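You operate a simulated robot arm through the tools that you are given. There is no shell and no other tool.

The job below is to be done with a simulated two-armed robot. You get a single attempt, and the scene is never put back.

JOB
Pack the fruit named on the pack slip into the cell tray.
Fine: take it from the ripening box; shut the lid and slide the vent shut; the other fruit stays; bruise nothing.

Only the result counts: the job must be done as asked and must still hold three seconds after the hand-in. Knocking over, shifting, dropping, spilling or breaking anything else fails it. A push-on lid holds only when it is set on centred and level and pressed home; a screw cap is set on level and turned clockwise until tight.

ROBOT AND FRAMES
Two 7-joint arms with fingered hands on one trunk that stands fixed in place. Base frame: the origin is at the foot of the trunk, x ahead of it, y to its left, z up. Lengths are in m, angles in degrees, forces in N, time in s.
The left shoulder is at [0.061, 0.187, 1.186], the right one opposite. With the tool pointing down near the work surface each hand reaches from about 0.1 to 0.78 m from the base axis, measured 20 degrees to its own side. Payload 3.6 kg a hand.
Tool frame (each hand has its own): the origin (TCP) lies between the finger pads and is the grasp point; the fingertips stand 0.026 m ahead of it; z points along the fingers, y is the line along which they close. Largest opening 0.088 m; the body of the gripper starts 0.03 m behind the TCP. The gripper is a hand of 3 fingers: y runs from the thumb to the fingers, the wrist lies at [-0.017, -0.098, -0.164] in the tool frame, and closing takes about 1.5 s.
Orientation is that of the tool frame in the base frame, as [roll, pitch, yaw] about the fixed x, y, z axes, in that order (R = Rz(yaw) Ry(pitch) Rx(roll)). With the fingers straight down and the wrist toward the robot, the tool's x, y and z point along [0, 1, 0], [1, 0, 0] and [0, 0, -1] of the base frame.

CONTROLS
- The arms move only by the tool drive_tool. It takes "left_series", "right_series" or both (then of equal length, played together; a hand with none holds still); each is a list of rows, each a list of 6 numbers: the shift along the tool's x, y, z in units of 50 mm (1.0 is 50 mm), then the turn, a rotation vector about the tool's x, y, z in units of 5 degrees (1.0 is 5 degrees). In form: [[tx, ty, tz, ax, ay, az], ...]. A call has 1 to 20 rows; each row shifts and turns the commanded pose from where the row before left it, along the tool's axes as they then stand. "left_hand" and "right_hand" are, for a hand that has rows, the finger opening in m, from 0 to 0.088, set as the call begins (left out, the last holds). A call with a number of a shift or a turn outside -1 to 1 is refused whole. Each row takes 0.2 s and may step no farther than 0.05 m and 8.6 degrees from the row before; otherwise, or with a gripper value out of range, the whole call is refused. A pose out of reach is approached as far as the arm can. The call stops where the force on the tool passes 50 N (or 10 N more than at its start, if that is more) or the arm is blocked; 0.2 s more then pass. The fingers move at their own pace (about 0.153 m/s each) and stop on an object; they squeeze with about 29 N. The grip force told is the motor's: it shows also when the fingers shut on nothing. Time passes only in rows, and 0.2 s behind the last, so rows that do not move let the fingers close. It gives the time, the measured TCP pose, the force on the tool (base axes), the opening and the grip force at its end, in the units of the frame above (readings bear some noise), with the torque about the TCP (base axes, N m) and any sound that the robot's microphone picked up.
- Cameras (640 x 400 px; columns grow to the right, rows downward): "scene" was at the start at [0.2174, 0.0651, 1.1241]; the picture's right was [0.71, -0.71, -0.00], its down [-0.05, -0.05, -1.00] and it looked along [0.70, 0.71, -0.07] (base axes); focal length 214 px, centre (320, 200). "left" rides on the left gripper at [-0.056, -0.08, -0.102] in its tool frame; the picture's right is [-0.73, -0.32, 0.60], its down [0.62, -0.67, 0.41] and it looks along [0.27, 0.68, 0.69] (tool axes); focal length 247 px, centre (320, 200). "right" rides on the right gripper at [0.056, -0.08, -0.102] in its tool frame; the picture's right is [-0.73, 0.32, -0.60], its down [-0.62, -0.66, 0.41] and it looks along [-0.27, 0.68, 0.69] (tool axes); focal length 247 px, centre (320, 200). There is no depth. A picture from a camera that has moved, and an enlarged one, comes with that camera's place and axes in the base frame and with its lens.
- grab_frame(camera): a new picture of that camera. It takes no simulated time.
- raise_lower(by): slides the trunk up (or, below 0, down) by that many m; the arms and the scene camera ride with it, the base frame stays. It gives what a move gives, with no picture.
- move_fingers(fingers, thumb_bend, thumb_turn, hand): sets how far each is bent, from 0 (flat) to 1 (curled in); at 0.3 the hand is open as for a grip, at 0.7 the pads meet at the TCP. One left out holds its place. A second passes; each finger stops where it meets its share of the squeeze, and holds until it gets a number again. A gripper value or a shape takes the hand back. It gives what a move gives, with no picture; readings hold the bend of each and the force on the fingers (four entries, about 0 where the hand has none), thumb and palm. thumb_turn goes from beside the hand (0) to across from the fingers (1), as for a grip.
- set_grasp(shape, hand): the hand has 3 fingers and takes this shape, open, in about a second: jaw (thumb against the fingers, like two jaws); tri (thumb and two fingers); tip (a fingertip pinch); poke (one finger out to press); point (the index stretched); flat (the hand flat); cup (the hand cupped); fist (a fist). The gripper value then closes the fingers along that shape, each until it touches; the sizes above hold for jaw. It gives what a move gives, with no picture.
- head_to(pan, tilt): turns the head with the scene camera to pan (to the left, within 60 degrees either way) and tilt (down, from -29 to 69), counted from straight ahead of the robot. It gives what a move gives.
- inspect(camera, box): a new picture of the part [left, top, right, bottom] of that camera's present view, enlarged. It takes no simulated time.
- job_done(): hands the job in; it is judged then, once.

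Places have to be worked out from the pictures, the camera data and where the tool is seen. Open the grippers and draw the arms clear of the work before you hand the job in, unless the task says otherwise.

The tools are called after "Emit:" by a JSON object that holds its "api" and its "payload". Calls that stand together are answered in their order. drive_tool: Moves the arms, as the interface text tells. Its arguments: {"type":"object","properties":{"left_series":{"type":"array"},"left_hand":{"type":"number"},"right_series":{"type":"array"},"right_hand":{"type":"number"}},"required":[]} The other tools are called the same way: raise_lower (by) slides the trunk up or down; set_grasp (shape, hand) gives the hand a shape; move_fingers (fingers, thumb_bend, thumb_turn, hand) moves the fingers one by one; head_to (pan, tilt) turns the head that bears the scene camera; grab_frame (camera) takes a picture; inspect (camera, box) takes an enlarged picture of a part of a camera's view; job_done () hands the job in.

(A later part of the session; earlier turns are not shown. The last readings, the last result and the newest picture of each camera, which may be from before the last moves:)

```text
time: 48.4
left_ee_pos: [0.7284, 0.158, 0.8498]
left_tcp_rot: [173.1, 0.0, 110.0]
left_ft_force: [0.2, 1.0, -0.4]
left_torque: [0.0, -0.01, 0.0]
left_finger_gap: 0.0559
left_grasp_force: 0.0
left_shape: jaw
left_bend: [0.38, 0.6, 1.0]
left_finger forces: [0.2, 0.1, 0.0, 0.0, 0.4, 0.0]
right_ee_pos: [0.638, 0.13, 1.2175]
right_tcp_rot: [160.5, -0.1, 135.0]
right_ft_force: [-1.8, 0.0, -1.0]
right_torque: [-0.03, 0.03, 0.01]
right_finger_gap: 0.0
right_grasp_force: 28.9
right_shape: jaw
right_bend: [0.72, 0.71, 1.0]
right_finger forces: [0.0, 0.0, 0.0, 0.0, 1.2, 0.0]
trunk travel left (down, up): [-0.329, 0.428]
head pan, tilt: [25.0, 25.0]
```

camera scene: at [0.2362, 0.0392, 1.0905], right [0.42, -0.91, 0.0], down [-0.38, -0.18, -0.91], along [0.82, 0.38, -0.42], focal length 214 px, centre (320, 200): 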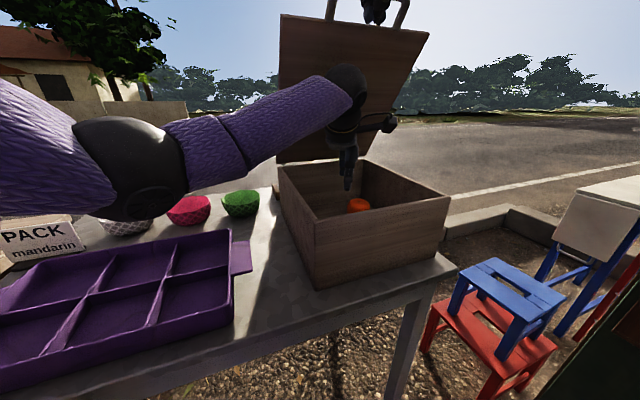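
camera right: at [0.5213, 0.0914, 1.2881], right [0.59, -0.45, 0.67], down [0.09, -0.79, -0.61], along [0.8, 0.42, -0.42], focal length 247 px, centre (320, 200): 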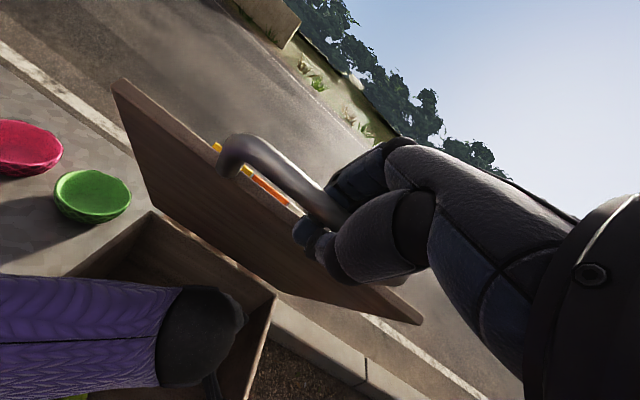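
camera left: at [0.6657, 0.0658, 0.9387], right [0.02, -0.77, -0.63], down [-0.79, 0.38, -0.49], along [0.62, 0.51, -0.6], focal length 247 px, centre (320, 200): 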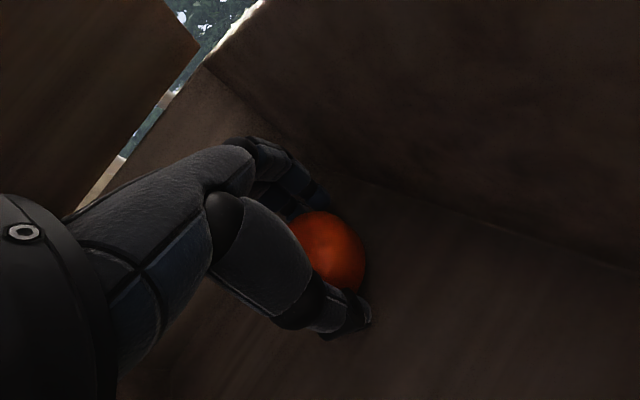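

Contact begins (0.2–0.4 N) at about 0.056 m. I go on in 1 mm steps.

Emit:
{"api": "drive_tool", "payload": {"left_series": [[0, 0, 0, 0, 0, 0], [0, 0, 0, 0, 0, 0]], "left_hand": 0.054}}

Emit:
{"api": "drive_tool", "payload": {"left_series": [[0, 0, 0, 0, 0, 0], [0, 0, 0, 0, 0, 0]], "left_hand": 0.053}}

```text
time: 49.0
left_ee_pos: [0.7285, 0.1575, 0.8489]
left_tcp_rot: [173.0, 0.0, 109.9]
left_ft_force: [0.0, -0.8, 0.2]
left_torque: [0.02, 0.03, -0.01]
left_finger_gap: 0.0557
left_grasp_force: 0.2
left_shape: jaw
left_bend: [0.38, 0.61, 1.0]
left_finger forces: [0.4, 0.2, 0.1, 0.0, 0.6, 0.0]
right_ee_pos: [0.6387, 0.1294, 1.2185]
right_tcp_rot: [160.5, -0.2, 135.0]
right_ft_force: [-0.2, 0.1, 0.1]
right_torque: [-0.01, 0.03, 0.03]
right_finger_gap: 0.0
right_grasp_force: 28.9
right_shape: jaw
right_bend: [0.72, 0.71, 1.0]
right_finger forces: [0.0, 0.0, 0.1, 0.1, 1.1, 0.0]
trunk travel left (down, up): [-0.329, 0.428]
head pan, tilt: [25.0, 25.0]
```

```text
time: 49.6
left_ee_pos: [0.7292, 0.1574, 0.8492]
left_tcp_rot: [173.1, 0.0, 110.1]
left_ft_force: [-0.2, -0.3, 0.1]
left_torque: [0.03, 0.02, -0.01]
left_finger_gap: 0.0508
left_grasp_force: 29.5
left_shape: jaw
left_bend: [0.41, 0.62, 1.0]
left_finger forces: [15.2, 11.1, 0.0, 0.0, 25.9, 0.1]
right_ee_pos: [0.6391, 0.1285, 1.2175]
right_tcp_rot: [160.5, 0.0, 134.8]
right_ft_force: [-1.0, -0.1, -1.3]
right_torque: [-0.01, -0.03, 0.02]
right_finger_gap: 0.0005
right_grasp_force: 29.1
right_shape: jaw
right_bend: [0.72, 0.71, 1.0]
right_finger forces: [0.0, 0.0, 0.1, 0.0, 1.1, 0.0]
trunk travel left (down, up): [-0.329, 0.428]
head pan, tilt: [25.0, 25.0]
```

The hand now holds the mandarin with both fingers and thumb (15 + 11 against 26 N), steady and centred. I lift it slowly straight up 0.08 m and check.

Emit:
{"api": "drive_tool", "payload": {"left_series": [[0, 0.02, -0.16, 0, 0, 0], [0, 0.04, -0.32, 0, 0, 0], [0, 0.04, -0.36, 0, 0, 0], [0, 0.04, -0.36, 0, 0, 0], [0, 0.05, -0.4, 0, 0, 0], [0, 0, 0, 0, 0, 0]]}}

Emit:
{"api": "grab_frame", "payload": {"camera": "left"}}

Emit:
{"api": "grab_frame", "payload": {"camera": "scene"}}

```text
time: 51.0
left_ee_pos: [0.7284, 0.1564, 0.9296]
left_tcp_rot: [173.1, 0.0, 110.0]
left_ft_force: [0.2, 0.5, -0.9]
left_torque: [0.0, 0.01, 0.01]
left_finger_gap: 0.0507
left_grasp_force: 29.2
left_shape: jaw
left_bend: [0.41, 0.62, 1.0]
left_finger forces: [14.8, 11.4, 0.0, 0.0, 25.7, 0.0]
right_ee_pos: [0.6381, 0.1309, 1.2175]
right_tcp_rot: [160.5, -0.3, 135.1]
right_ft_force: [-1.2, -0.4, -0.7]
right_torque: [-0.02, -0.02, 0.04]
right_finger_gap: 0.0
right_grasp_force: 29.1
right_shape: jaw
right_bend: [0.72, 0.71, 1.0]
right_finger forces: [0.0, 0.0, 0.1, 0.0, 1.1, 0.0]
trunk travel left (down, up): [-0.329, 0.428]
head pan, tilt: [25.0, 25.0]
```

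```text
taken
camera left: at [0.6614, 0.0729, 1.0197], right [0.02, -0.77, -0.63], down [-0.79, 0.38, -0.49], along [0.62, 0.51, -0.6], focal length 247 px, centre (320, 200)
```

left: 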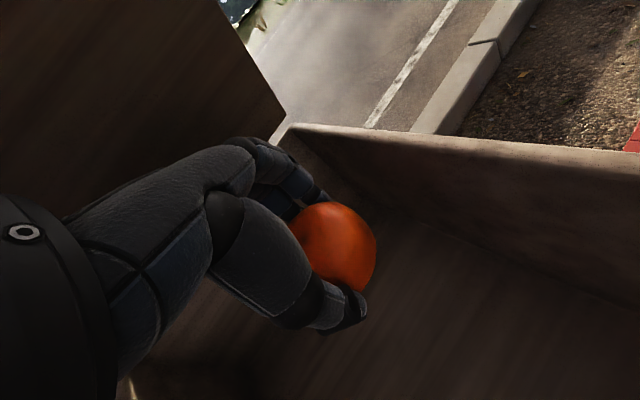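

```text
taken
camera scene: at [0.2363, 0.0391, 1.0905], right [0.42, -0.91, 0.0], down [-0.38, -0.18, -0.91], along [0.82, 0.38, -0.42], focal length 214 px, centre (320, 200)
```

scene: 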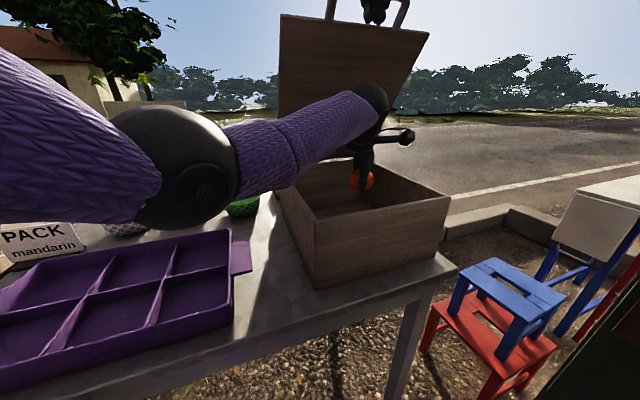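

The mandarin hangs securely and nothing else moved. I carry it out over the left wall, clear of the lid.

Emit:
{"api": "drive_tool", "payload": {"left_series": [[0.22, -0.178, -0.285, 0, 0, 0], [0.22, -0.178, -0.285, 0, 0, 0], [0.22, -0.178, -0.285, 0, 0, 0], [0.22, -0.178, -0.285, 0, 0, 0], [0.22, -0.178, -0.285, 0, 0, 0], [0.356, -0.268, -0.251, 0, 0, 0], [0.356, -0.268, -0.251, 0, 0, 0], [0.356, -0.268, -0.251, 0, 0, 0], [0.356, -0.268, -0.251, 0, 0, 0], [0.356, -0.268, -0.251, 0, 0, 0], [0.356, -0.268, -0.251, 0, 0, 0], [0, 0, 0, 0, 0, 0]]}}

Emit:
{"api": "head_to", "payload": {"pan": 45, "tilt": 38}}

Emit:
{"api": "grab_frame", "payload": {"camera": "scene"}}

Emit:
{"api": "grab_frame", "payload": {"camera": "left"}}

```text
time: 53.6
left_ee_pos: [0.539, 0.2618, 1.0591]
left_tcp_rot: [173.0, 0.0, 109.9]
left_ft_force: [-0.7, 0.2, -0.7]
left_torque: [-0.02, 0.0, -0.03]
left_finger_gap: 0.0505
left_grasp_force: 28.8
left_shape: jaw
left_bend: [0.41, 0.62, 1.0]
left_finger forces: [14.9, 11.5, 0.1, 0.0, 25.7, 0.0]
right_ee_pos: [0.6399, 0.1295, 1.218]
right_tcp_rot: [160.5, -0.2, 135.0]
right_ft_force: [-1.0, -1.2, -0.7]
right_torque: [-0.01, 0.0, -0.02]
right_finger_gap: 0.0
right_grasp_force: 29.3
right_shape: jaw
right_bend: [0.72, 0.71, 1.0]
right_finger forces: [0.0, 0.0, 0.0, 0.0, 1.1, 0.1]
trunk travel left (down, up): [-0.329, 0.428]
head pan, tilt: [25.0, 25.0]
```

```text
time: 54.4
left_ee_pos: [0.54, 0.2611, 1.0591]
left_tcp_rot: [173.1, 0.0, 109.9]
left_ft_force: [0.1, -0.4, 0.0]
left_torque: [-0.02, 0.01, 0.02]
left_finger_gap: 0.0505
left_grasp_force: 28.7
left_shape: jaw
left_bend: [0.41, 0.62, 1.0]
left_finger forces: [14.9, 11.4, 0.0, 0.1, 25.6, 0.1]
right_ee_pos: [0.6378, 0.1309, 1.2175]
right_tcp_rot: [160.5, -0.2, 135.1]
right_ft_force: [-0.3, -0.2, -0.2]
right_torque: [0.03, -0.04, 0.01]
right_finger_gap: 0.0001
right_grasp_force: 28.7
right_shape: jaw
right_bend: [0.72, 0.71, 1.0]
right_finger forces: [0.1, 0.0, 0.0, 0.0, 1.0, 0.0]
trunk travel left (down, up): [-0.329, 0.428]
head pan, tilt: [45.0, 38.0]
```

```text
taken
camera scene: at [0.2138, 0.0612, 1.0702], right [0.71, -0.71, 0.0], down [-0.44, -0.43, -0.79], along [0.56, 0.56, -0.62], focal length 214 px, centre (320, 200)
```

scene: 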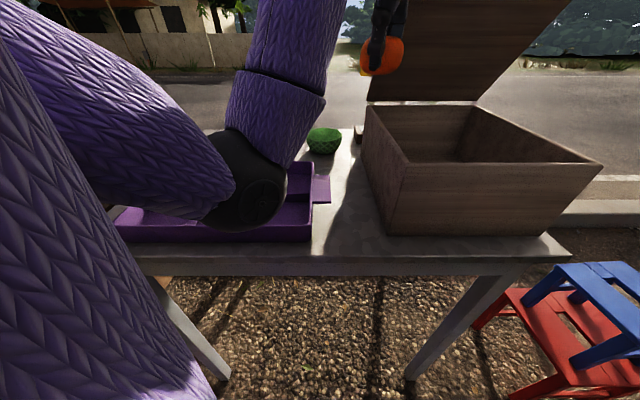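

```text
taken
camera left: at [0.4737, 0.1768, 1.1504], right [0.02, -0.77, -0.63], down [-0.79, 0.38, -0.49], along [0.62, 0.51, -0.6], focal length 247 px, centre (320, 200)
```

left: 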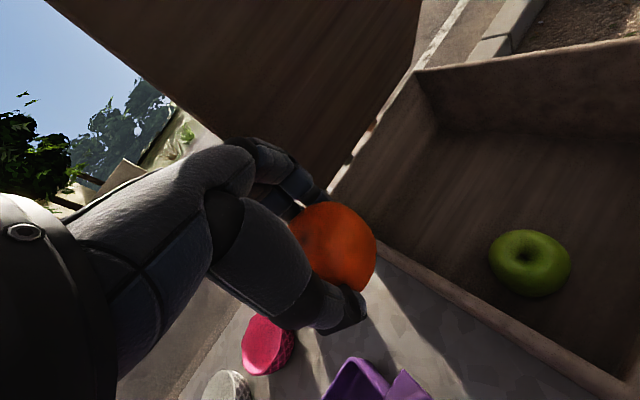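

The mandarin is out. The left elbow is low over the tray edge at this trunk height, so I will first shut the lid, then raise the trunk for the placing. I raise the left hand with the fruit up and left, out of the lid's way.

Emit:
{"api": "drive_tool", "payload": {"left_series": [[0.312, -0.052, -0.611, 0, 0, 0], [0.312, -0.052, -0.611, 0, 0, 0], [0.312, -0.052, -0.611, 0, 0, 0], [0.312, -0.052, -0.611, 0, 0, 0], [0.312, -0.052, -0.611, 0, 0, 0], [0.312, -0.052, -0.611, 0, 0, 0], [0.312, -0.052, -0.611, 0, 0, 0], [0.312, -0.052, -0.611, 0, 0, 0], [0, 0, 0, 0.7, 0, 0], [0, 0, 0, 0.7, 0, 0], [0, 0, 0, 0, 0, 1], [0, 0, 0, 0, 0, 1], [0, 0, 0, 0, 0, 1], [0, 0, 0, 0, 0, 1], [0, 0, 0, 0, 0, 0]]}}

Emit:
{"api": "grab_frame", "payload": {"camera": "left"}}

Emit:
{"api": "grab_frame", "payload": {"camera": "scene"}}

```text
time: 57.6
left_ee_pos: [0.4659, 0.3709, 1.2953]
left_tcp_rot: [-179.9, 0.0, 89.9]
left_ft_force: [0.3, 0.2, -1.0]
left_torque: [0.0, 0.02, -0.01]
left_finger_gap: 0.0503
left_grasp_force: 28.7
left_shape: jaw
left_bend: [0.41, 0.62, 1.0]
left_finger forces: [14.8, 11.7, 0.0, 0.0, 25.4, 0.1]
left hand out of reach, approached as far as the arm can: row 4, 5
right_ee_pos: [0.6391, 0.1299, 1.2176]
right_tcp_rot: [160.5, -0.2, 134.9]
right_ft_force: [-0.8, -0.7, -0.4]
right_torque: [0.03, 0.0, 0.03]
right_finger_gap: 0.0001
right_grasp_force: 28.9
right_shape: jaw
right_bend: [0.72, 0.71, 1.0]
right_finger forces: [0.1, 0.0, 0.0, 0.1, 0.9, 0.1]
trunk travel left (down, up): [-0.329, 0.428]
head pan, tilt: [45.0, 38.0]
```

```text
taken
camera left: at [0.3859, 0.315, 1.3972], right [-0.32, -0.73, -0.6], down [-0.66, 0.62, -0.41], along [0.68, 0.27, -0.69], focal length 247 px, centre (320, 200)
```

left: 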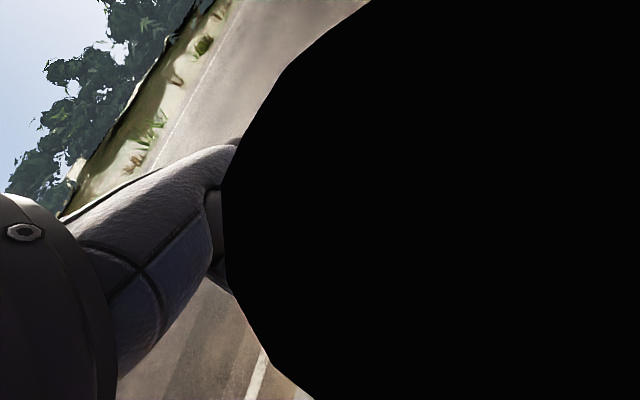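

```text
taken
camera scene: at [0.2138, 0.0612, 1.0701], right [0.71, -0.71, 0.0], down [-0.44, -0.44, -0.79], along [0.56, 0.56, -0.62], focal length 214 px, centre (320, 200)
```

scene: 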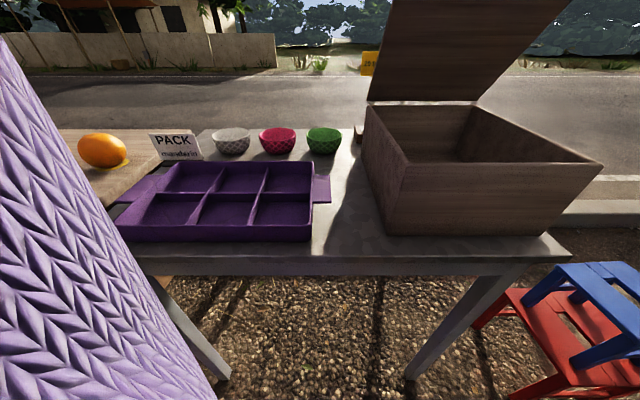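

The left camera is blocked by something dark close by – perhaps the arm's own elbow in a changed posture. I look up with the head camera.

Emit:
{"api": "head_to", "payload": {"pan": 40, "tilt": -20}}

Emit:
{"api": "grab_frame", "payload": {"camera": "scene"}}

Emit:
{"api": "grab_frame", "payload": {"camera": "right"}}

```text
time: 58.9
left_ee_pos: [0.4661, 0.3708, 1.2965]
left_tcp_rot: [180.0, 0.0, 89.9]
left_ft_force: [-0.4, 1.2, -0.9]
left_torque: [0.0, -0.02, -0.01]
left_finger_gap: 0.0506
left_grasp_force: 29.2
left_shape: jaw
left_bend: [0.41, 0.62, 1.0]
left_finger forces: [14.8, 11.7, 0.1, 0.0, 25.4, 0.0]
right_ee_pos: [0.6384, 0.1296, 1.2179]
right_tcp_rot: [160.6, -0.1, 135.0]
right_ft_force: [-0.9, -0.5, -0.5]
right_torque: [0.03, -0.03, 0.03]
right_finger_gap: 0.0
right_grasp_force: 29.0
right_shape: jaw
right_bend: [0.72, 0.71, 1.0]
right_finger forces: [0.0, 0.1, 0.0, 0.1, 1.0, 0.0]
trunk travel left (down, up): [-0.329, 0.428]
head pan, tilt: [40.0, -20.0]
```

```text
taken
camera scene: at [0.211, 0.0491, 1.1601], right [0.64, -0.77, 0.0], down [0.26, 0.22, -0.94], along [0.72, 0.6, 0.34], focal length 214 px, centre (320, 200)
```

scene: 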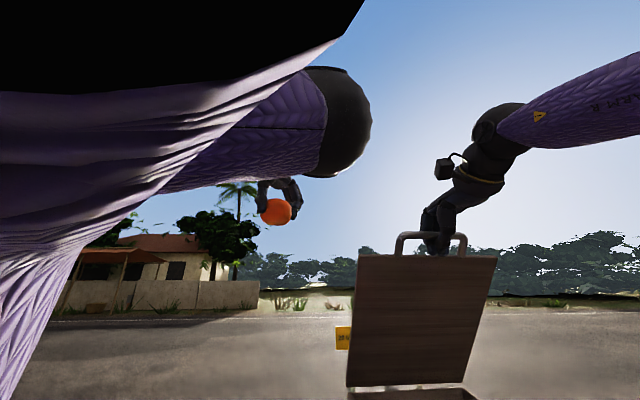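

```text
taken
camera right: at [0.5213, 0.0913, 1.2881], right [0.59, -0.45, 0.67], down [0.09, -0.79, -0.61], along [0.8, 0.42, -0.42], focal length 247 px, centre (320, 200)
```

right: 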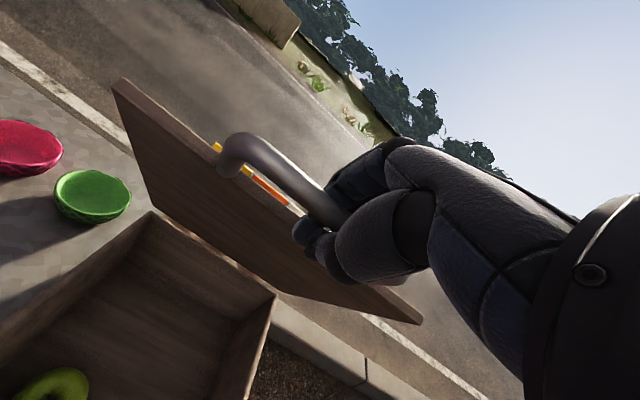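

The left elbow has swung inward and up (near [0.38, 0.17, 1.33]), clear of the right arm; the fruit is still held. Now I lower the lid with the right hand along the reverse arc, 40° first.

Emit:
{"api": "drive_tool", "payload": {"right_series": [[0, -0.29, 0.088, -0.5, 0, 0], [0, -0.29, 0.088, -0.5, 0, 0], [0, -0.571, 0.1855, -1, 0, 0], [0, -0.571, 0.1855, -1, 0, 0], [0, -0.571, 0.1855, -1, 0, 0], [0, -0.571, 0.1855, -1, 0, 0], [0, -0.571, 0.1855, -1, 0, 0], [0, -0.571, 0.1855, -1, 0, 0], [0, -0.571, 0.1855, -1, 0, 0], [0, 0, 0, 0, 0, 0]]}}

Emit:
{"api": "head_to", "payload": {"pan": 25, "tilt": 25}}

Emit:
{"api": "grab_frame", "payload": {"camera": "scene"}}

```text
time: 61.1
left_ee_pos: [0.4662, 0.3723, 1.2956]
left_tcp_rot: [-179.9, 0.1, 90.0]
left_ft_force: [0.0, 0.4, -0.9]
left_torque: [0.0, -0.03, 0.01]
left_finger_gap: 0.0504
left_grasp_force: 28.6
left_shape: jaw
left_bend: [0.41, 0.62, 1.0]
left_finger forces: [14.8, 11.6, 0.0, 0.0, 25.5, 0.0]
right_ee_pos: [0.544, 0.0353, 1.0254]
right_tcp_rot: [120.6, 0.0, 134.7]
right_ft_force: [8.6, 11.4, -5.1]
right_torque: [-0.17, 0.14, 0.04]
right_finger_gap: 0.0002
right_grasp_force: 29.2
right_shape: jaw
right_bend: [0.72, 0.71, 1.0]
right_finger forces: [5.0, 6.5, 0.0, 0.0, 0.9, 0.0]
trunk travel left (down, up): [-0.329, 0.428]
head pan, tilt: [40.0, -20.0]
```

```text
time: 62.2
left_ee_pos: [0.4659, 0.3734, 1.2957]
left_tcp_rot: [-179.8, 0.1, 90.0]
left_ft_force: [-0.5, 0.0, -1.1]
left_torque: [0.03, -0.03, 0.02]
left_finger_gap: 0.0504
left_grasp_force: 28.4
left_shape: jaw
left_bend: [0.41, 0.62, 1.0]
left_finger forces: [14.8, 11.6, 0.0, 0.0, 25.5, 0.0]
right_ee_pos: [0.5434, 0.0351, 1.025]
right_tcp_rot: [120.5, -0.2, 135.0]
right_ft_force: [6.5, 9.6, -4.8]
right_torque: [-0.12, 0.1, 0.04]
right_finger_gap: 0.0
right_grasp_force: 29.2
right_shape: jaw
right_bend: [0.72, 0.71, 1.0]
right_finger forces: [4.1, 5.2, 0.1, 0.1, 1.2, 0.1]
trunk travel left (down, up): [-0.329, 0.428]
head pan, tilt: [25.0, 25.0]
```

```text
taken
camera scene: at [0.2373, 0.0403, 1.0902], right [0.42, -0.91, 0.0], down [-0.38, -0.18, -0.91], along [0.82, 0.38, -0.42], focal length 214 px, centre (320, 200)
```

scene: 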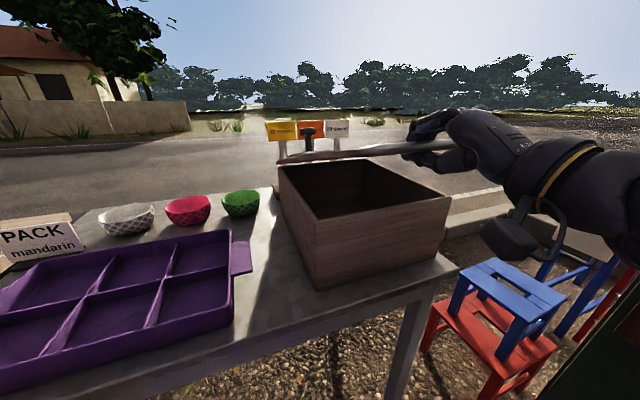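

The lid is at about 15°, the tool pulled outward ~12 N as it is 4 mm outside the true arc. I correct that and lower the rest in half-steps.

Emit:
{"api": "drive_tool", "payload": {"right_series": [[0, 0.04, 0.07, 0, 0, 0], [0, -0.29, 0.088, -0.5, 0, 0], [0, -0.29, 0.088, -0.5, 0, 0], [0, -0.29, 0.088, -0.5, 0, 0], [0, -0.29, 0.088, -0.5, 0, 0], [0, 0, 0, 0, 0, 0]]}}

Emit:
{"api": "drive_tool", "payload": {"right_series": [[0, -0.145, 0.044, -0.25, 0, 0], [0, -0.145, 0.044, -0.25, 0, 0], [0, -0.145, 0.044, -0.25, 0, 0], [0, -0.145, 0.044, -0.25, 0, 0], [0, 0, 0, 0, 0, 0]]}}

Emit:
{"api": "grab_frame", "payload": {"camera": "scene"}}

```text
time: 63.6
left_ee_pos: [0.4661, 0.372, 1.2959]
left_tcp_rot: [-179.9, 0.0, 90.1]
left_ft_force: [-0.1, 0.4, -0.5]
left_torque: [0.0, 0.01, 0.01]
left_finger_gap: 0.0502
left_grasp_force: 29.2
left_shape: jaw
left_bend: [0.41, 0.62, 1.0]
left_finger forces: [14.7, 11.7, 0.0, 0.0, 25.5, 0.1]
right_ee_pos: [0.5402, 0.031, 0.9655]
right_tcp_rot: [110.6, -0.1, 135.0]
right_ft_force: [1.8, -0.2, -0.9]
right_torque: [-0.03, 0.0, 0.02]
right_finger_gap: 0.0
right_grasp_force: 29.3
right_shape: jaw
right_bend: [0.72, 0.71, 1.0]
right_finger forces: [0.3, 0.7, 0.0, 0.0, 1.2, 0.1]
trunk travel left (down, up): [-0.329, 0.428]
head pan, tilt: [25.0, 25.0]
```

```text
time: 64.8
left_ee_pos: [0.4658, 0.3714, 1.2964]
left_tcp_rot: [-180.0, 0.0, 90.0]
left_ft_force: [0.9, -0.8, -1.0]
left_torque: [-0.01, 0.01, 0.02]
left_finger_gap: 0.0504
left_grasp_force: 29.0
left_shape: jaw
left_bend: [0.41, 0.62, 1.0]
left_finger forces: [14.9, 11.6, 0.1, 0.0, 25.5, 0.0]
right_ee_pos: [0.5384, 0.03, 0.9352]
right_tcp_rot: [105.5, -0.2, 135.0]
right_ft_force: [1.5, -0.8, -0.7]
right_torque: [0.0, 0.02, 0.04]
right_finger_gap: 0.0
right_grasp_force: 29.0
right_shape: jaw
right_bend: [0.72, 0.71, 1.0]
right_finger forces: [0.3, 0.5, 0.1, 0.0, 0.8, 0.1]
trunk travel left (down, up): [-0.329, 0.428]
head pan, tilt: [25.0, 25.0]
```

```text
taken
camera scene: at [0.2363, 0.0392, 1.0905], right [0.42, -0.91, 0.0], down [-0.38, -0.18, -0.91], along [0.82, 0.38, -0.42], focal length 214 px, centre (320, 200)
```

scene: 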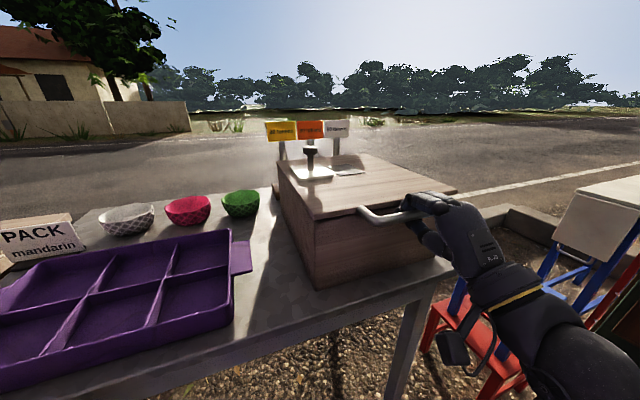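

The lid is back where it began (TCP z 0.935, same tilt). I press down a few millimetres to be sure that it is seated.

Emit:
{"api": "drive_tool", "payload": {"right_series": [[0, -0.08, 0.02, 0, 0, 0], [0, -0.08, 0.02, 0, 0, 0], [0, 0, 0, 0, 0, 0]]}}

Emit:
{"api": "inspect", "payload": {"camera": "scene", "box": [260, 110, 480, 300]}}

```text
time: 65.6
left_ee_pos: [0.4652, 0.3705, 1.2957]
left_tcp_rot: [-180.0, 0.0, 90.0]
left_ft_force: [0.5, 0.1, -1.4]
left_torque: [0.01, -0.01, 0.0]
left_finger_gap: 0.0503
left_grasp_force: 29.5
left_shape: jaw
left_bend: [0.41, 0.62, 1.0]
left_finger forces: [14.9, 11.5, 0.1, 0.1, 25.5, 0.0]
right_ee_pos: [0.5379, 0.0291, 0.9288]
right_tcp_rot: [105.4, -0.1, 135.1]
right_ft_force: [1.8, 1.9, 7.5]
right_torque: [0.0, 0.01, 0.0]
right_finger_gap: 0.0
right_grasp_force: 28.8
right_shape: jaw
right_bend: [0.72, 0.71, 1.0]
right_finger forces: [3.1, 3.9, 0.0, 0.1, 0.1, 0.1]
trunk travel left (down, up): [-0.329, 0.428]
head pan, tilt: [25.0, 25.0]
```

```text
2.11 times, centred on (370, 205) of scene
camera zoom: at [0.236, 0.0394, 1.0907], right [0.42, -0.91, 0.0], down [-0.38, -0.18, -0.91], along [0.82, 0.38, -0.42], focal length 452 px, centre (215, 190)
```

zoom: 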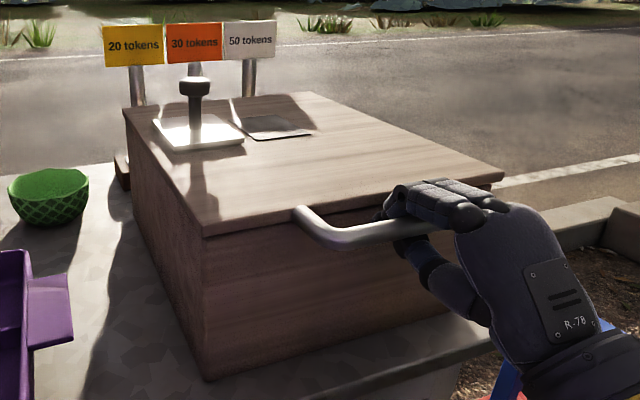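

The lid sits shut (7.5 N reaction when pressed). I open the right hand and check that it is free of the bar.

Emit:
{"api": "drive_tool", "payload": {"right_series": [[0, 0, 0, 0, 0, 0], [0, 0, 0, 0, 0, 0], [0, 0, 0, 0, 0, 0], [0, 0.12, -0.03, 0, 0, 0], [0, 0, 0, 0, 0, 0]], "right_hand": 0.066}}

Emit:
{"api": "inspect", "payload": {"camera": "scene", "box": [340, 110, 540, 270]}}

Emit:
{"api": "grab_frame", "payload": {"camera": "right"}}

```text
time: 66.8
left_ee_pos: [0.4652, 0.3709, 1.2968]
left_tcp_rot: [-180.0, 0.0, 90.0]
left_ft_force: [0.2, -1.0, -1.7]
left_torque: [0.0, 0.01, -0.01]
left_finger_gap: 0.0503
left_grasp_force: 29.3
left_shape: jaw
left_bend: [0.41, 0.62, 1.0]
left_finger forces: [14.7, 11.6, 0.0, 0.1, 25.5, 0.1]
right_ee_pos: [0.5382, 0.0299, 0.9333]
right_tcp_rot: [105.5, -0.2, 135.0]
right_ft_force: [0.1, 0.3, -0.3]
right_torque: [-0.01, 0.01, 0.04]
right_finger_gap: 0.0655
right_grasp_force: 0.0
right_shape: jaw
right_bend: [0.34, 0.52, 0.99]
right_finger forces: [0.1, 0.1, 0.0, 0.0, 0.0, 0.0]
trunk travel left (down, up): [-0.329, 0.428]
head pan, tilt: [25.0, 25.0]
```

```text
2.50 times, centred on (440, 190) of scene
camera zoom: at [0.2362, 0.0391, 1.0905], right [0.42, -0.91, 0.0], down [-0.38, -0.18, -0.91], along [0.82, 0.38, -0.42], focal length 536 px, centre (20, 225)
```

zoom: 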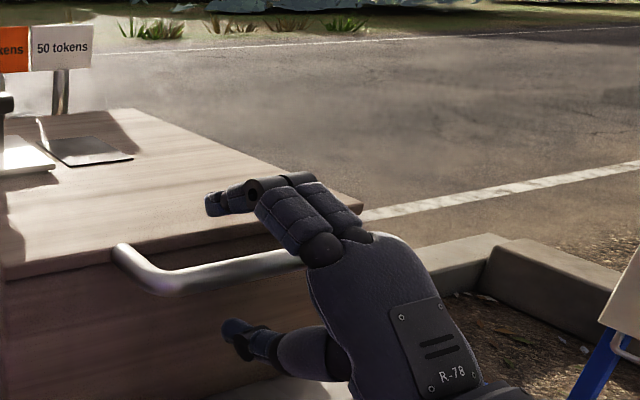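

```text
taken
camera right: at [0.4132, -0.0161, 0.8843], right [0.17, -0.87, 0.47], down [0.59, -0.29, -0.75], along [0.79, 0.41, 0.47], focal length 247 px, centre (320, 200)
```

right: 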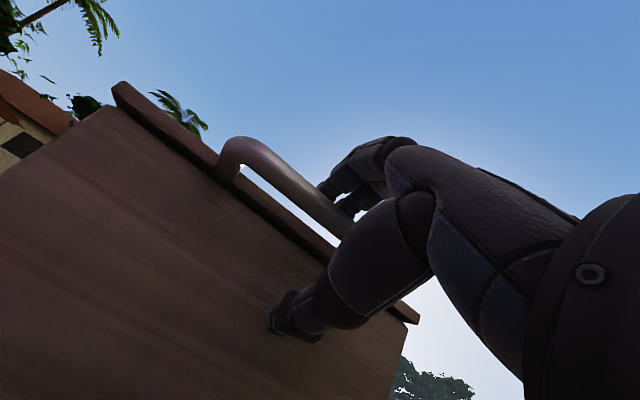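

The hand is free of the bar. I draw it straight back 0.12 m away from the handle.

Emit:
{"api": "drive_tool", "payload": {"right_series": [[0, -0.11, -0.4, 0, 0, 0], [0, -0.11, -0.4, 0, 0, 0], [0, -0.11, -0.4, 0, 0, 0], [0, -0.11, -0.4, 0, 0, 0], [0, -0.11, -0.4, 0, 0, 0], [0, -0.11, -0.4, 0, 0, 0], [0, 0, 0, 0, 0, 0]]}}

Emit:
{"api": "grab_frame", "payload": {"camera": "scene"}}

```text
time: 68.4
left_ee_pos: [0.4659, 0.3711, 1.2963]
left_tcp_rot: [180.0, 0.1, 90.0]
left_ft_force: [0.7, 0.0, -0.6]
left_torque: [0.0, -0.02, -0.03]
left_finger_gap: 0.0504
left_grasp_force: 29.3
left_shape: jaw
left_bend: [0.41, 0.62, 1.0]
left_finger forces: [14.8, 11.6, 0.0, 0.0, 25.5, 0.0]
right_ee_pos: [0.4505, -0.0581, 0.9324]
right_tcp_rot: [105.4, -0.2, 135.2]
right_ft_force: [-0.5, 0.0, -0.6]
right_torque: [0.01, -0.01, 0.02]
right_finger_gap: 0.0658
right_grasp_force: 0.1
right_shape: jaw
right_bend: [0.34, 0.52, 0.99]
right_finger forces: [0.0, 0.0, 0.0, 0.1, 0.0, 0.0]
trunk travel left (down, up): [-0.329, 0.428]
head pan, tilt: [25.0, 25.0]
```

```text
taken
camera scene: at [0.2364, 0.0393, 1.0904], right [0.42, -0.91, 0.0], down [-0.38, -0.18, -0.91], along [0.82, 0.38, -0.42], focal length 214 px, centre (320, 200)
```

scene: 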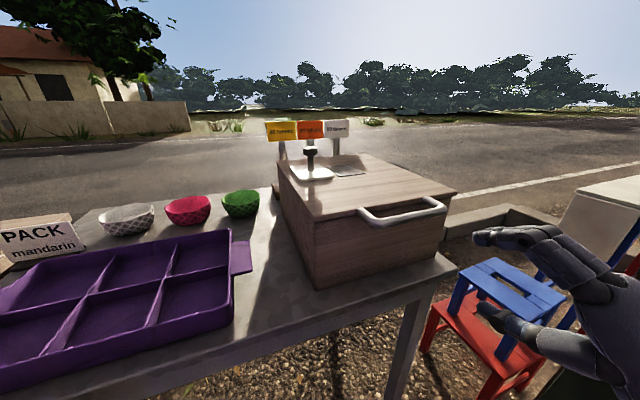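

Box, tray, bowls and signs are all where they were. Now I raise the trunk 0.15 m so the left elbow stays well above the tray, and look at the tray from higher up.

Emit:
{"api": "raise_lower", "payload": {"by": 0.15}}

Emit:
{"api": "head_to", "payload": {"pan": 45, "tilt": 50}}

Emit:
{"api": "grab_frame", "payload": {"camera": "scene"}}

Emit:
{"api": "grab_frame", "payload": {"camera": "left"}}

```text
time: 70.2
left_ee_pos: [0.4656, 0.3709, 1.4467]
left_tcp_rot: [-180.0, 0.0, 90.1]
left_ft_force: [0.5, 0.4, -1.1]
left_torque: [-0.03, -0.03, 0.0]
left_finger_gap: 0.0505
left_grasp_force: 28.8
left_shape: jaw
left_bend: [0.41, 0.62, 1.0]
left_finger forces: [14.8, 11.5, 0.0, 0.1, 25.5, 0.1]
right_ee_pos: [0.4493, -0.0588, 1.084]
right_tcp_rot: [105.4, -0.1, 135.0]
right_ft_force: [0.2, -0.5, -0.4]
right_torque: [0.0, -0.04, 0.01]
right_finger_gap: 0.0657
right_grasp_force: 0.1
right_shape: jaw
right_bend: [0.34, 0.52, 0.99]
right_finger forces: [0.0, 0.0, 0.0, 0.0, 0.0, 0.1]
trunk travel left (down, up): [-0.479, 0.278]
head pan, tilt: [25.0, 25.0]
```

```text
time: 71.0
left_ee_pos: [0.4653, 0.3721, 1.4464]
left_tcp_rot: [-179.9, -0.1, 90.0]
left_ft_force: [0.3, -0.6, -2.3]
left_torque: [-0.01, -0.01, 0.02]
left_finger_gap: 0.0504
left_grasp_force: 29.2
left_shape: jaw
left_bend: [0.41, 0.62, 1.0]
left_finger forces: [14.7, 11.5, 0.0, 0.1, 25.5, 0.1]
right_ee_pos: [0.45, -0.0585, 1.0842]
right_tcp_rot: [105.6, -0.1, 135.0]
right_ft_force: [-0.5, -0.3, 0.6]
right_torque: [0.0, 0.02, 0.02]
right_finger_gap: 0.0657
right_grasp_force: 0.0
right_shape: jaw
right_bend: [0.34, 0.52, 0.99]
right_finger forces: [0.0, 0.1, 0.0, 0.0, 0.0, 0.0]
trunk travel left (down, up): [-0.479, 0.278]
head pan, tilt: [45.0, 50.0]
```

```text
taken
camera scene: at [0.1911, 0.0547, 1.2122], right [0.71, -0.71, 0.0], down [-0.54, -0.54, -0.64], along [0.46, 0.45, -0.77], focal length 214 px, centre (320, 200)
```

scene: 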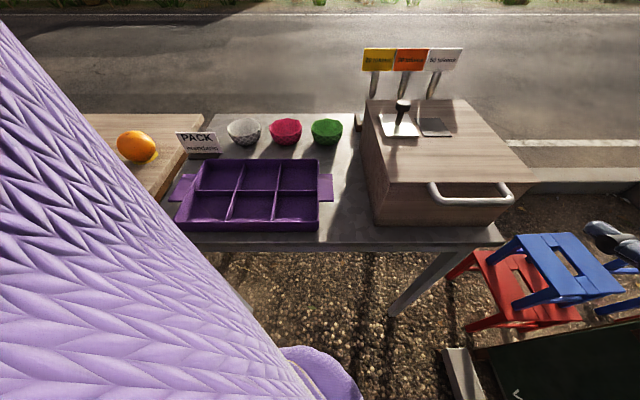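

```text
taken
camera left: at [0.3858, 0.3151, 1.5472], right [-0.32, -0.73, -0.6], down [-0.67, 0.62, -0.41], along [0.68, 0.27, -0.69], focal length 247 px, centre (320, 200)
```

left: 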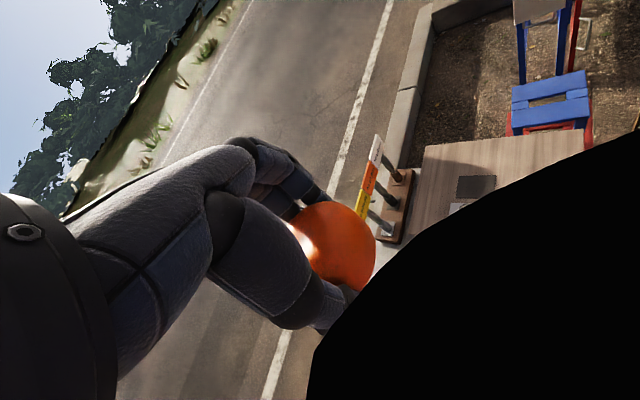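

The scene camera now sees the tray fully. I enlarge it to measure the cells.

Emit:
{"api": "inspect", "payload": {"camera": "scene", "box": [160, 100, 350, 250]}}

Emit:
{"api": "inspect", "payload": {"camera": "scene", "box": [340, 40, 540, 240]}}

```text
2.67 times, centred on (255, 175) of scene
camera zoom: at [0.1911, 0.0547, 1.2122], right [0.71, -0.71, 0.0], down [-0.54, -0.54, -0.64], along [0.46, 0.45, -0.77], focal length 572 px, centre (493, 267)
```

zoom: 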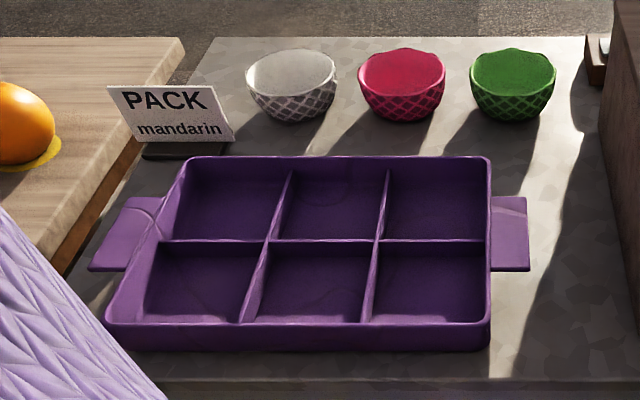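

```text
2.00 times, centred on (440, 140) of scene
camera zoom: at [0.1911, 0.0547, 1.2122], right [0.71, -0.71, 0.0], down [-0.54, -0.54, -0.64], along [0.46, 0.45, -0.77], focal length 429 px, centre (80, 320)
```

zoom: 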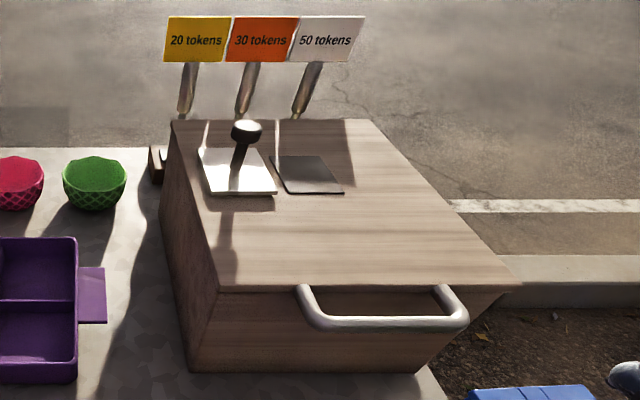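

Tray rim is near z ≈ 0.84, cells about 0.10 m square; the far-right cell centre is near [0.439, 0.377] – almost right under the held fruit. I lower the left hand partway and check the arm's posture.

Emit:
{"api": "drive_tool", "payload": {"left_series": [[0.013, -0.066, 0.7, 0, 0, 0], [0.013, -0.066, 0.7, 0, 0, 0], [0.013, -0.066, 0.7, 0, 0, 0], [0.013, -0.066, 0.7, 0, 0, 0], [0.013, -0.066, 0.7, 0, 0, 0], [0.013, -0.066, 0.7, 0, 0, 0], [0.013, -0.066, 0.7, 0, 0, 0], [0.011, -0.068, 0.7, 0, 0, 0], [0, 0, 0, 0, 0, 0]]}}

Emit:
{"api": "grab_frame", "payload": {"camera": "scene"}}

Emit:
{"api": "grab_frame", "payload": {"camera": "left"}}

```text
time: 73.0
left_ee_pos: [0.4419, 0.3804, 1.1652]
left_tcp_rot: [180.0, 0.0, 90.0]
left_ft_force: [-0.7, -0.5, -0.5]
left_torque: [-0.03, -0.02, -0.04]
left_finger_gap: 0.0503
left_grasp_force: 29.2
left_shape: jaw
left_bend: [0.41, 0.62, 1.0]
left_finger forces: [15.0, 11.4, 0.0, 0.0, 25.4, 0.0]
left hand out of reach, approached as far as the arm can: row 4
right_ee_pos: [0.4507, -0.059, 1.0836]
right_tcp_rot: [105.5, -0.1, 134.9]
right_ft_force: [-0.5, 0.6, -0.2]
right_torque: [-0.01, -0.01, -0.02]
right_finger_gap: 0.0659
right_grasp_force: 0.0
right_shape: jaw
right_bend: [0.34, 0.52, 0.99]
right_finger forces: [0.0, 0.0, 0.0, 0.1, 0.1, 0.0]
trunk travel left (down, up): [-0.479, 0.278]
head pan, tilt: [45.0, 50.0]
```

```text
taken
camera scene: at [0.191, 0.0545, 1.2122], right [0.71, -0.71, 0.0], down [-0.54, -0.54, -0.64], along [0.45, 0.45, -0.77], focal length 214 px, centre (320, 200)
```

scene: 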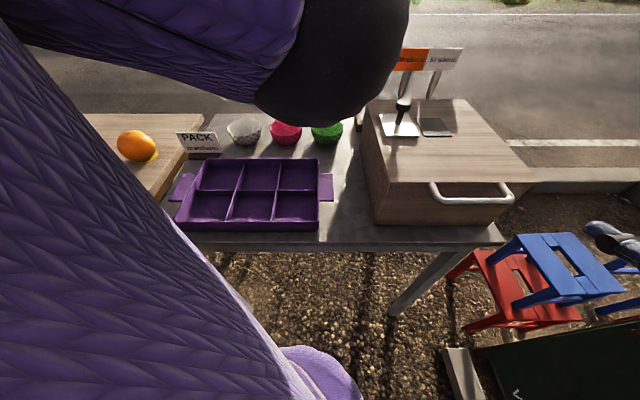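

```text
taken
camera left: at [0.3618, 0.3241, 1.2661], right [-0.32, -0.73, -0.6], down [-0.67, 0.62, -0.41], along [0.68, 0.27, -0.69], focal length 247 px, centre (320, 200)
```

left: 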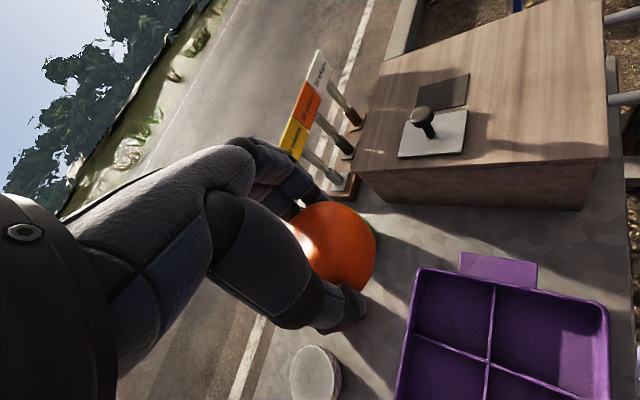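

The left camera confirms the far-right cell centre at about [0.442, 0.379]; the TCP is right above it. I go down in a first stage to z ≈ 0.93.

Emit:
{"api": "drive_tool", "payload": {"left_series": [[0, -0.01, 0.6, 0, 0, 0], [0, -0.01, 0.6, 0, 0, 0], [0, -0.01, 0.6, 0, 0, 0], [0, -0.01, 0.6, 0, 0, 0], [0, -0.01, 0.6, 0, 0, 0], [0, -0.01, 0.6, 0, 0, 0], [0, 0, 0.6, 0, 0, 0], [0, 0, 0.5, 0, 0, 0], [0, 0, 0, 0, 0, 0]]}}

Emit:
{"api": "grab_frame", "payload": {"camera": "scene"}}

Emit:
{"api": "grab_frame", "payload": {"camera": "left"}}

Emit:
{"api": "grab_frame", "payload": {"camera": "right"}}

```text
time: 75.0
left_ee_pos: [0.446, 0.3922, 0.9431]
left_tcp_rot: [178.7, -1.1, 90.5]
left_ft_force: [0.2, 0.3, 0.0]
left_torque: [0.0, 0.02, 0.02]
left_finger_gap: 0.0505
left_grasp_force: 29.4
left_shape: jaw
left_bend: [0.41, 0.62, 1.0]
left_finger forces: [14.9, 11.5, 0.1, 0.0, 25.4, 0.0]
right_ee_pos: [0.4509, -0.0581, 1.0833]
right_tcp_rot: [105.6, -0.1, 134.9]
right_ft_force: [0.6, -0.4, -0.5]
right_torque: [-0.02, 0.01, 0.0]
right_finger_gap: 0.0659
right_grasp_force: 0.1
right_shape: jaw
right_bend: [0.34, 0.52, 0.99]
right_finger forces: [0.0, 0.0, 0.0, 0.1, 0.1, 0.0]
trunk travel left (down, up): [-0.479, 0.278]
head pan, tilt: [45.0, 50.0]
```

```text
taken
camera scene: at [0.1909, 0.0547, 1.2122], right [0.71, -0.71, 0.0], down [-0.54, -0.54, -0.64], along [0.45, 0.45, -0.77], focal length 214 px, centre (320, 200)
```

scene: 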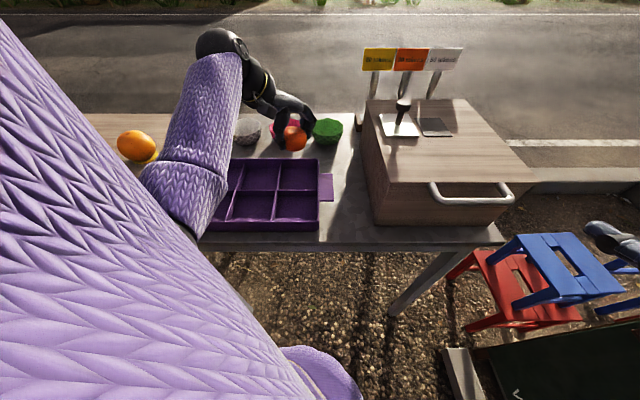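

```text
taken
camera left: at [0.3651, 0.3332, 1.0414], right [-0.3, -0.73, -0.62], down [-0.66, 0.63, -0.41], along [0.69, 0.29, -0.67], focal length 247 px, centre (320, 200)
```

left: 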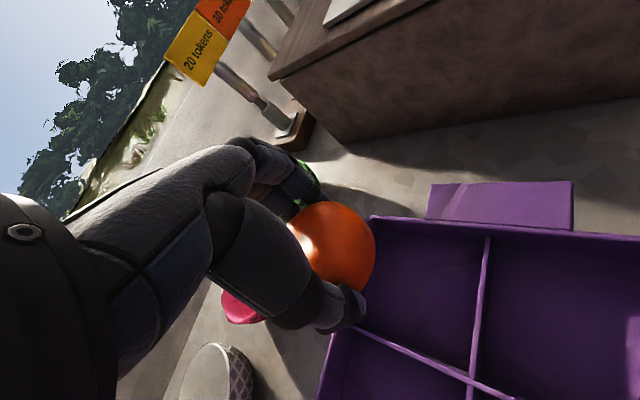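

```text
taken
camera right: at [0.325, -0.1039, 1.0344], right [0.17, -0.87, 0.47], down [0.59, -0.29, -0.75], along [0.79, 0.41, 0.47], focal length 247 px, centre (320, 200)
```

right: 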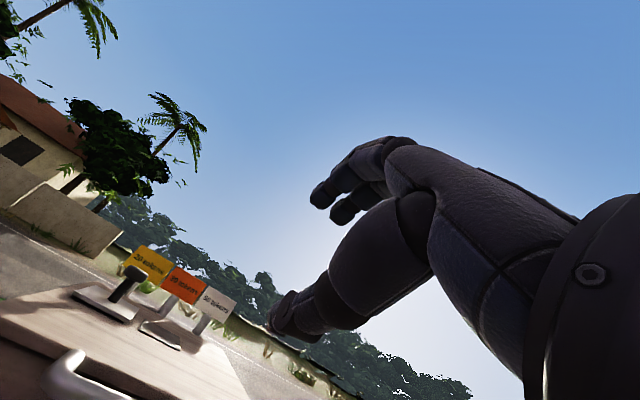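

The arm has swung back to an elbow-out posture, and the reading is a centimetre off the command. I play still rows to let it settle before going lower.

Emit:
{"api": "drive_tool", "payload": {"left_series": [[0, 0, 0, 0, 0, 0], [0, 0, 0, 0, 0, 0], [0, 0, 0, 0, 0, 0]]}}

```text
time: 75.8
left_ee_pos: [0.4451, 0.3922, 0.9426]
left_tcp_rot: [179.0, -1.3, 90.4]
left_ft_force: [0.1, 0.5, -0.6]
left_torque: [-0.01, -0.01, -0.04]
left_finger_gap: 0.0503
left_grasp_force: 29.4
left_shape: jaw
left_bend: [0.41, 0.62, 1.0]
left_finger forces: [14.9, 11.5, 0.1, 0.1, 25.4, 0.0]
right_ee_pos: [0.45, -0.0579, 1.0835]
right_tcp_rot: [105.5, -0.1, 135.0]
right_ft_force: [-0.9, -0.4, -0.7]
right_torque: [0.0, -0.01, 0.01]
right_finger_gap: 0.0656
right_grasp_force: 0.0
right_shape: jaw
right_bend: [0.34, 0.52, 0.99]
right_finger forces: [0.0, 0.0, 0.1, 0.0, 0.0, 0.0]
trunk travel left (down, up): [-0.479, 0.278]
head pan, tilt: [45.0, 50.0]
```

It holds steadily at [0.445, 0.392, 0.943]. I correct the sideways offset and slight tilt, then lower to just above the cell.

Emit:
{"api": "drive_tool", "payload": {"left_series": [[-0.13, -0.06, 0, 0.1, -0.13, 0], [-0.13, -0.06, 0, 0.1, -0.13, 0], [0, 0, 0.4, 0, 0, 0], [0, 0, 0.4, 0, 0, 0], [0, 0, 0.4, 0, 0, 0], [0, 0, 0, 0, 0, 0]]}}

Emit:
{"api": "grab_frame", "payload": {"camera": "left"}}

Emit:
{"api": "inspect", "payload": {"camera": "scene", "box": [180, 80, 360, 250]}}

```text
time: 77.2
left_ee_pos: [0.4324, 0.3641, 0.8708]
left_tcp_rot: [-179.0, 1.3, 90.0]
left_ft_force: [-0.2, 0.7, -1.7]
left_torque: [0.0, 0.0, 0.01]
left_finger_gap: 0.0503
left_grasp_force: 28.8
left_shape: jaw
left_bend: [0.41, 0.62, 1.0]
left_finger forces: [14.9, 11.6, 0.0, 0.0, 25.5, 0.0]
right_ee_pos: [0.4495, -0.0594, 1.0851]
right_tcp_rot: [105.5, -0.1, 135.0]
right_ft_force: [-0.8, -0.5, -1.4]
right_torque: [0.03, 0.03, 0.03]
right_finger_gap: 0.0658
right_grasp_force: 0.1
right_shape: jaw
right_bend: [0.34, 0.52, 0.99]
right_finger forces: [0.0, 0.0, 0.0, 0.0, 0.1, 0.1]
trunk travel left (down, up): [-0.479, 0.278]
head pan, tilt: [45.0, 50.0]
```

```text
taken
camera left: at [0.3529, 0.311, 0.9744], right [-0.33, -0.75, -0.58], down [-0.67, 0.61, -0.41], along [0.66, 0.25, -0.71], focal length 247 px, centre (320, 200)
```

left: 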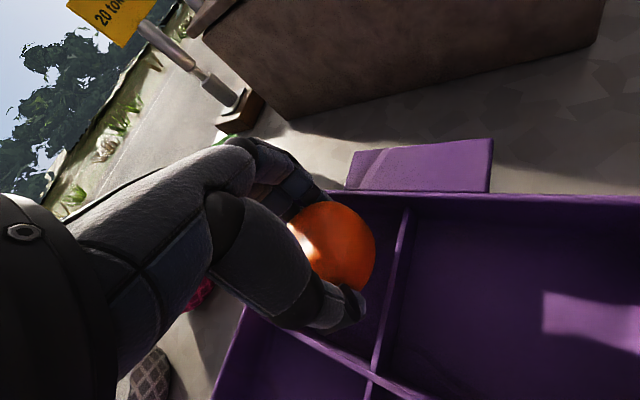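

```text
2.35 times, centred on (270, 165) of scene
camera zoom: at [0.191, 0.0544, 1.2122], right [0.71, -0.71, 0.0], down [-0.54, -0.54, -0.64], along [0.45, 0.45, -0.77], focal length 505 px, centre (438, 282)
```

zoom: 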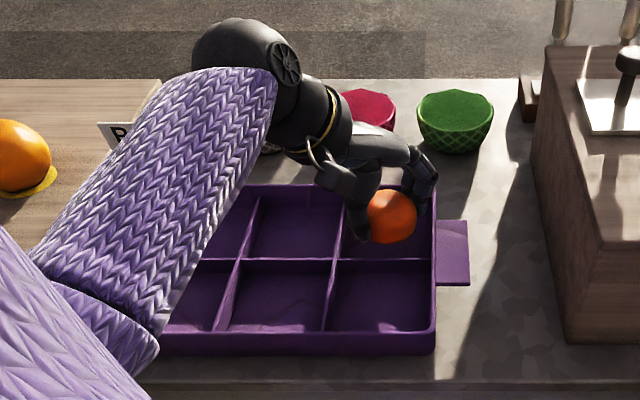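

The earlier reading was a lag, so my correction overshot (now [0.432, 0.364], tilted 1.3°). I undo it and read again before going lower.

Emit:
{"api": "drive_tool", "payload": {"left_series": [[0.1, 0.05, 0, -0.1, 0.13, 0], [0.1, 0.05, 0, -0.1, 0.13, 0], [0.1, 0.04, 0, 0, 0, 0], [0, 0, 0, 0, 0, 0], [0, 0, 0, 0, 0, 0]]}}

Emit:
{"api": "grab_frame", "payload": {"camera": "left"}}

Emit:
{"api": "inspect", "payload": {"camera": "scene", "box": [180, 80, 360, 250]}}

```text
time: 78.4
left_ee_pos: [0.4379, 0.3817, 0.8715]
left_tcp_rot: [-179.9, 0.1, 90.0]
left_ft_force: [0.2, 0.6, -0.3]
left_torque: [0.01, 0.0, 0.0]
left_finger_gap: 0.05
left_grasp_force: 29.3
left_shape: jaw
left_bend: [0.41, 0.62, 1.0]
left_finger forces: [14.9, 11.6, 0.0, 0.1, 25.5, 0.0]
right_ee_pos: [0.4506, -0.057, 1.0837]
right_tcp_rot: [105.4, -0.2, 135.2]
right_ft_force: [-0.1, 0.1, 0.1]
right_torque: [-0.01, -0.01, -0.03]
right_finger_gap: 0.0659
right_grasp_force: 0.1
right_shape: jaw
right_bend: [0.34, 0.52, 0.99]
right_finger forces: [0.1, 0.0, 0.1, 0.0, 0.1, 0.1]
trunk travel left (down, up): [-0.479, 0.278]
head pan, tilt: [45.0, 50.0]
```

```text
taken
camera left: at [0.3585, 0.3253, 0.9719], right [-0.32, -0.73, -0.6], down [-0.67, 0.62, -0.41], along [0.68, 0.27, -0.69], focal length 247 px, centre (320, 200)
```

left: 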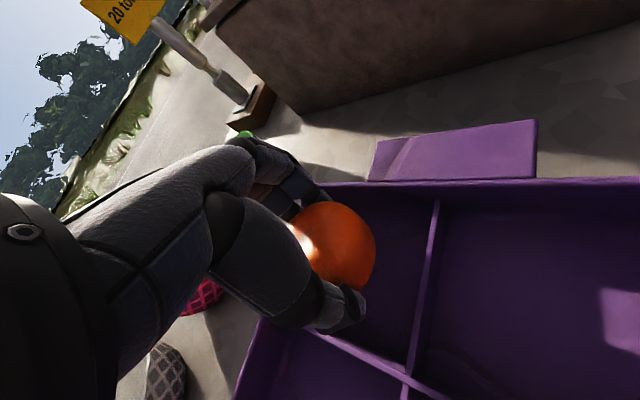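

```text
2.35 times, centred on (270, 165) of scene
camera zoom: at [0.191, 0.0548, 1.2121], right [0.71, -0.71, 0.0], down [-0.54, -0.54, -0.64], along [0.45, 0.45, -0.77], focal length 505 px, centre (438, 282)
```

zoom: 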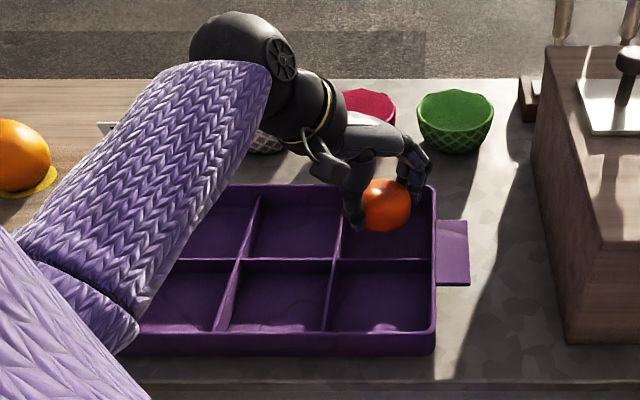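

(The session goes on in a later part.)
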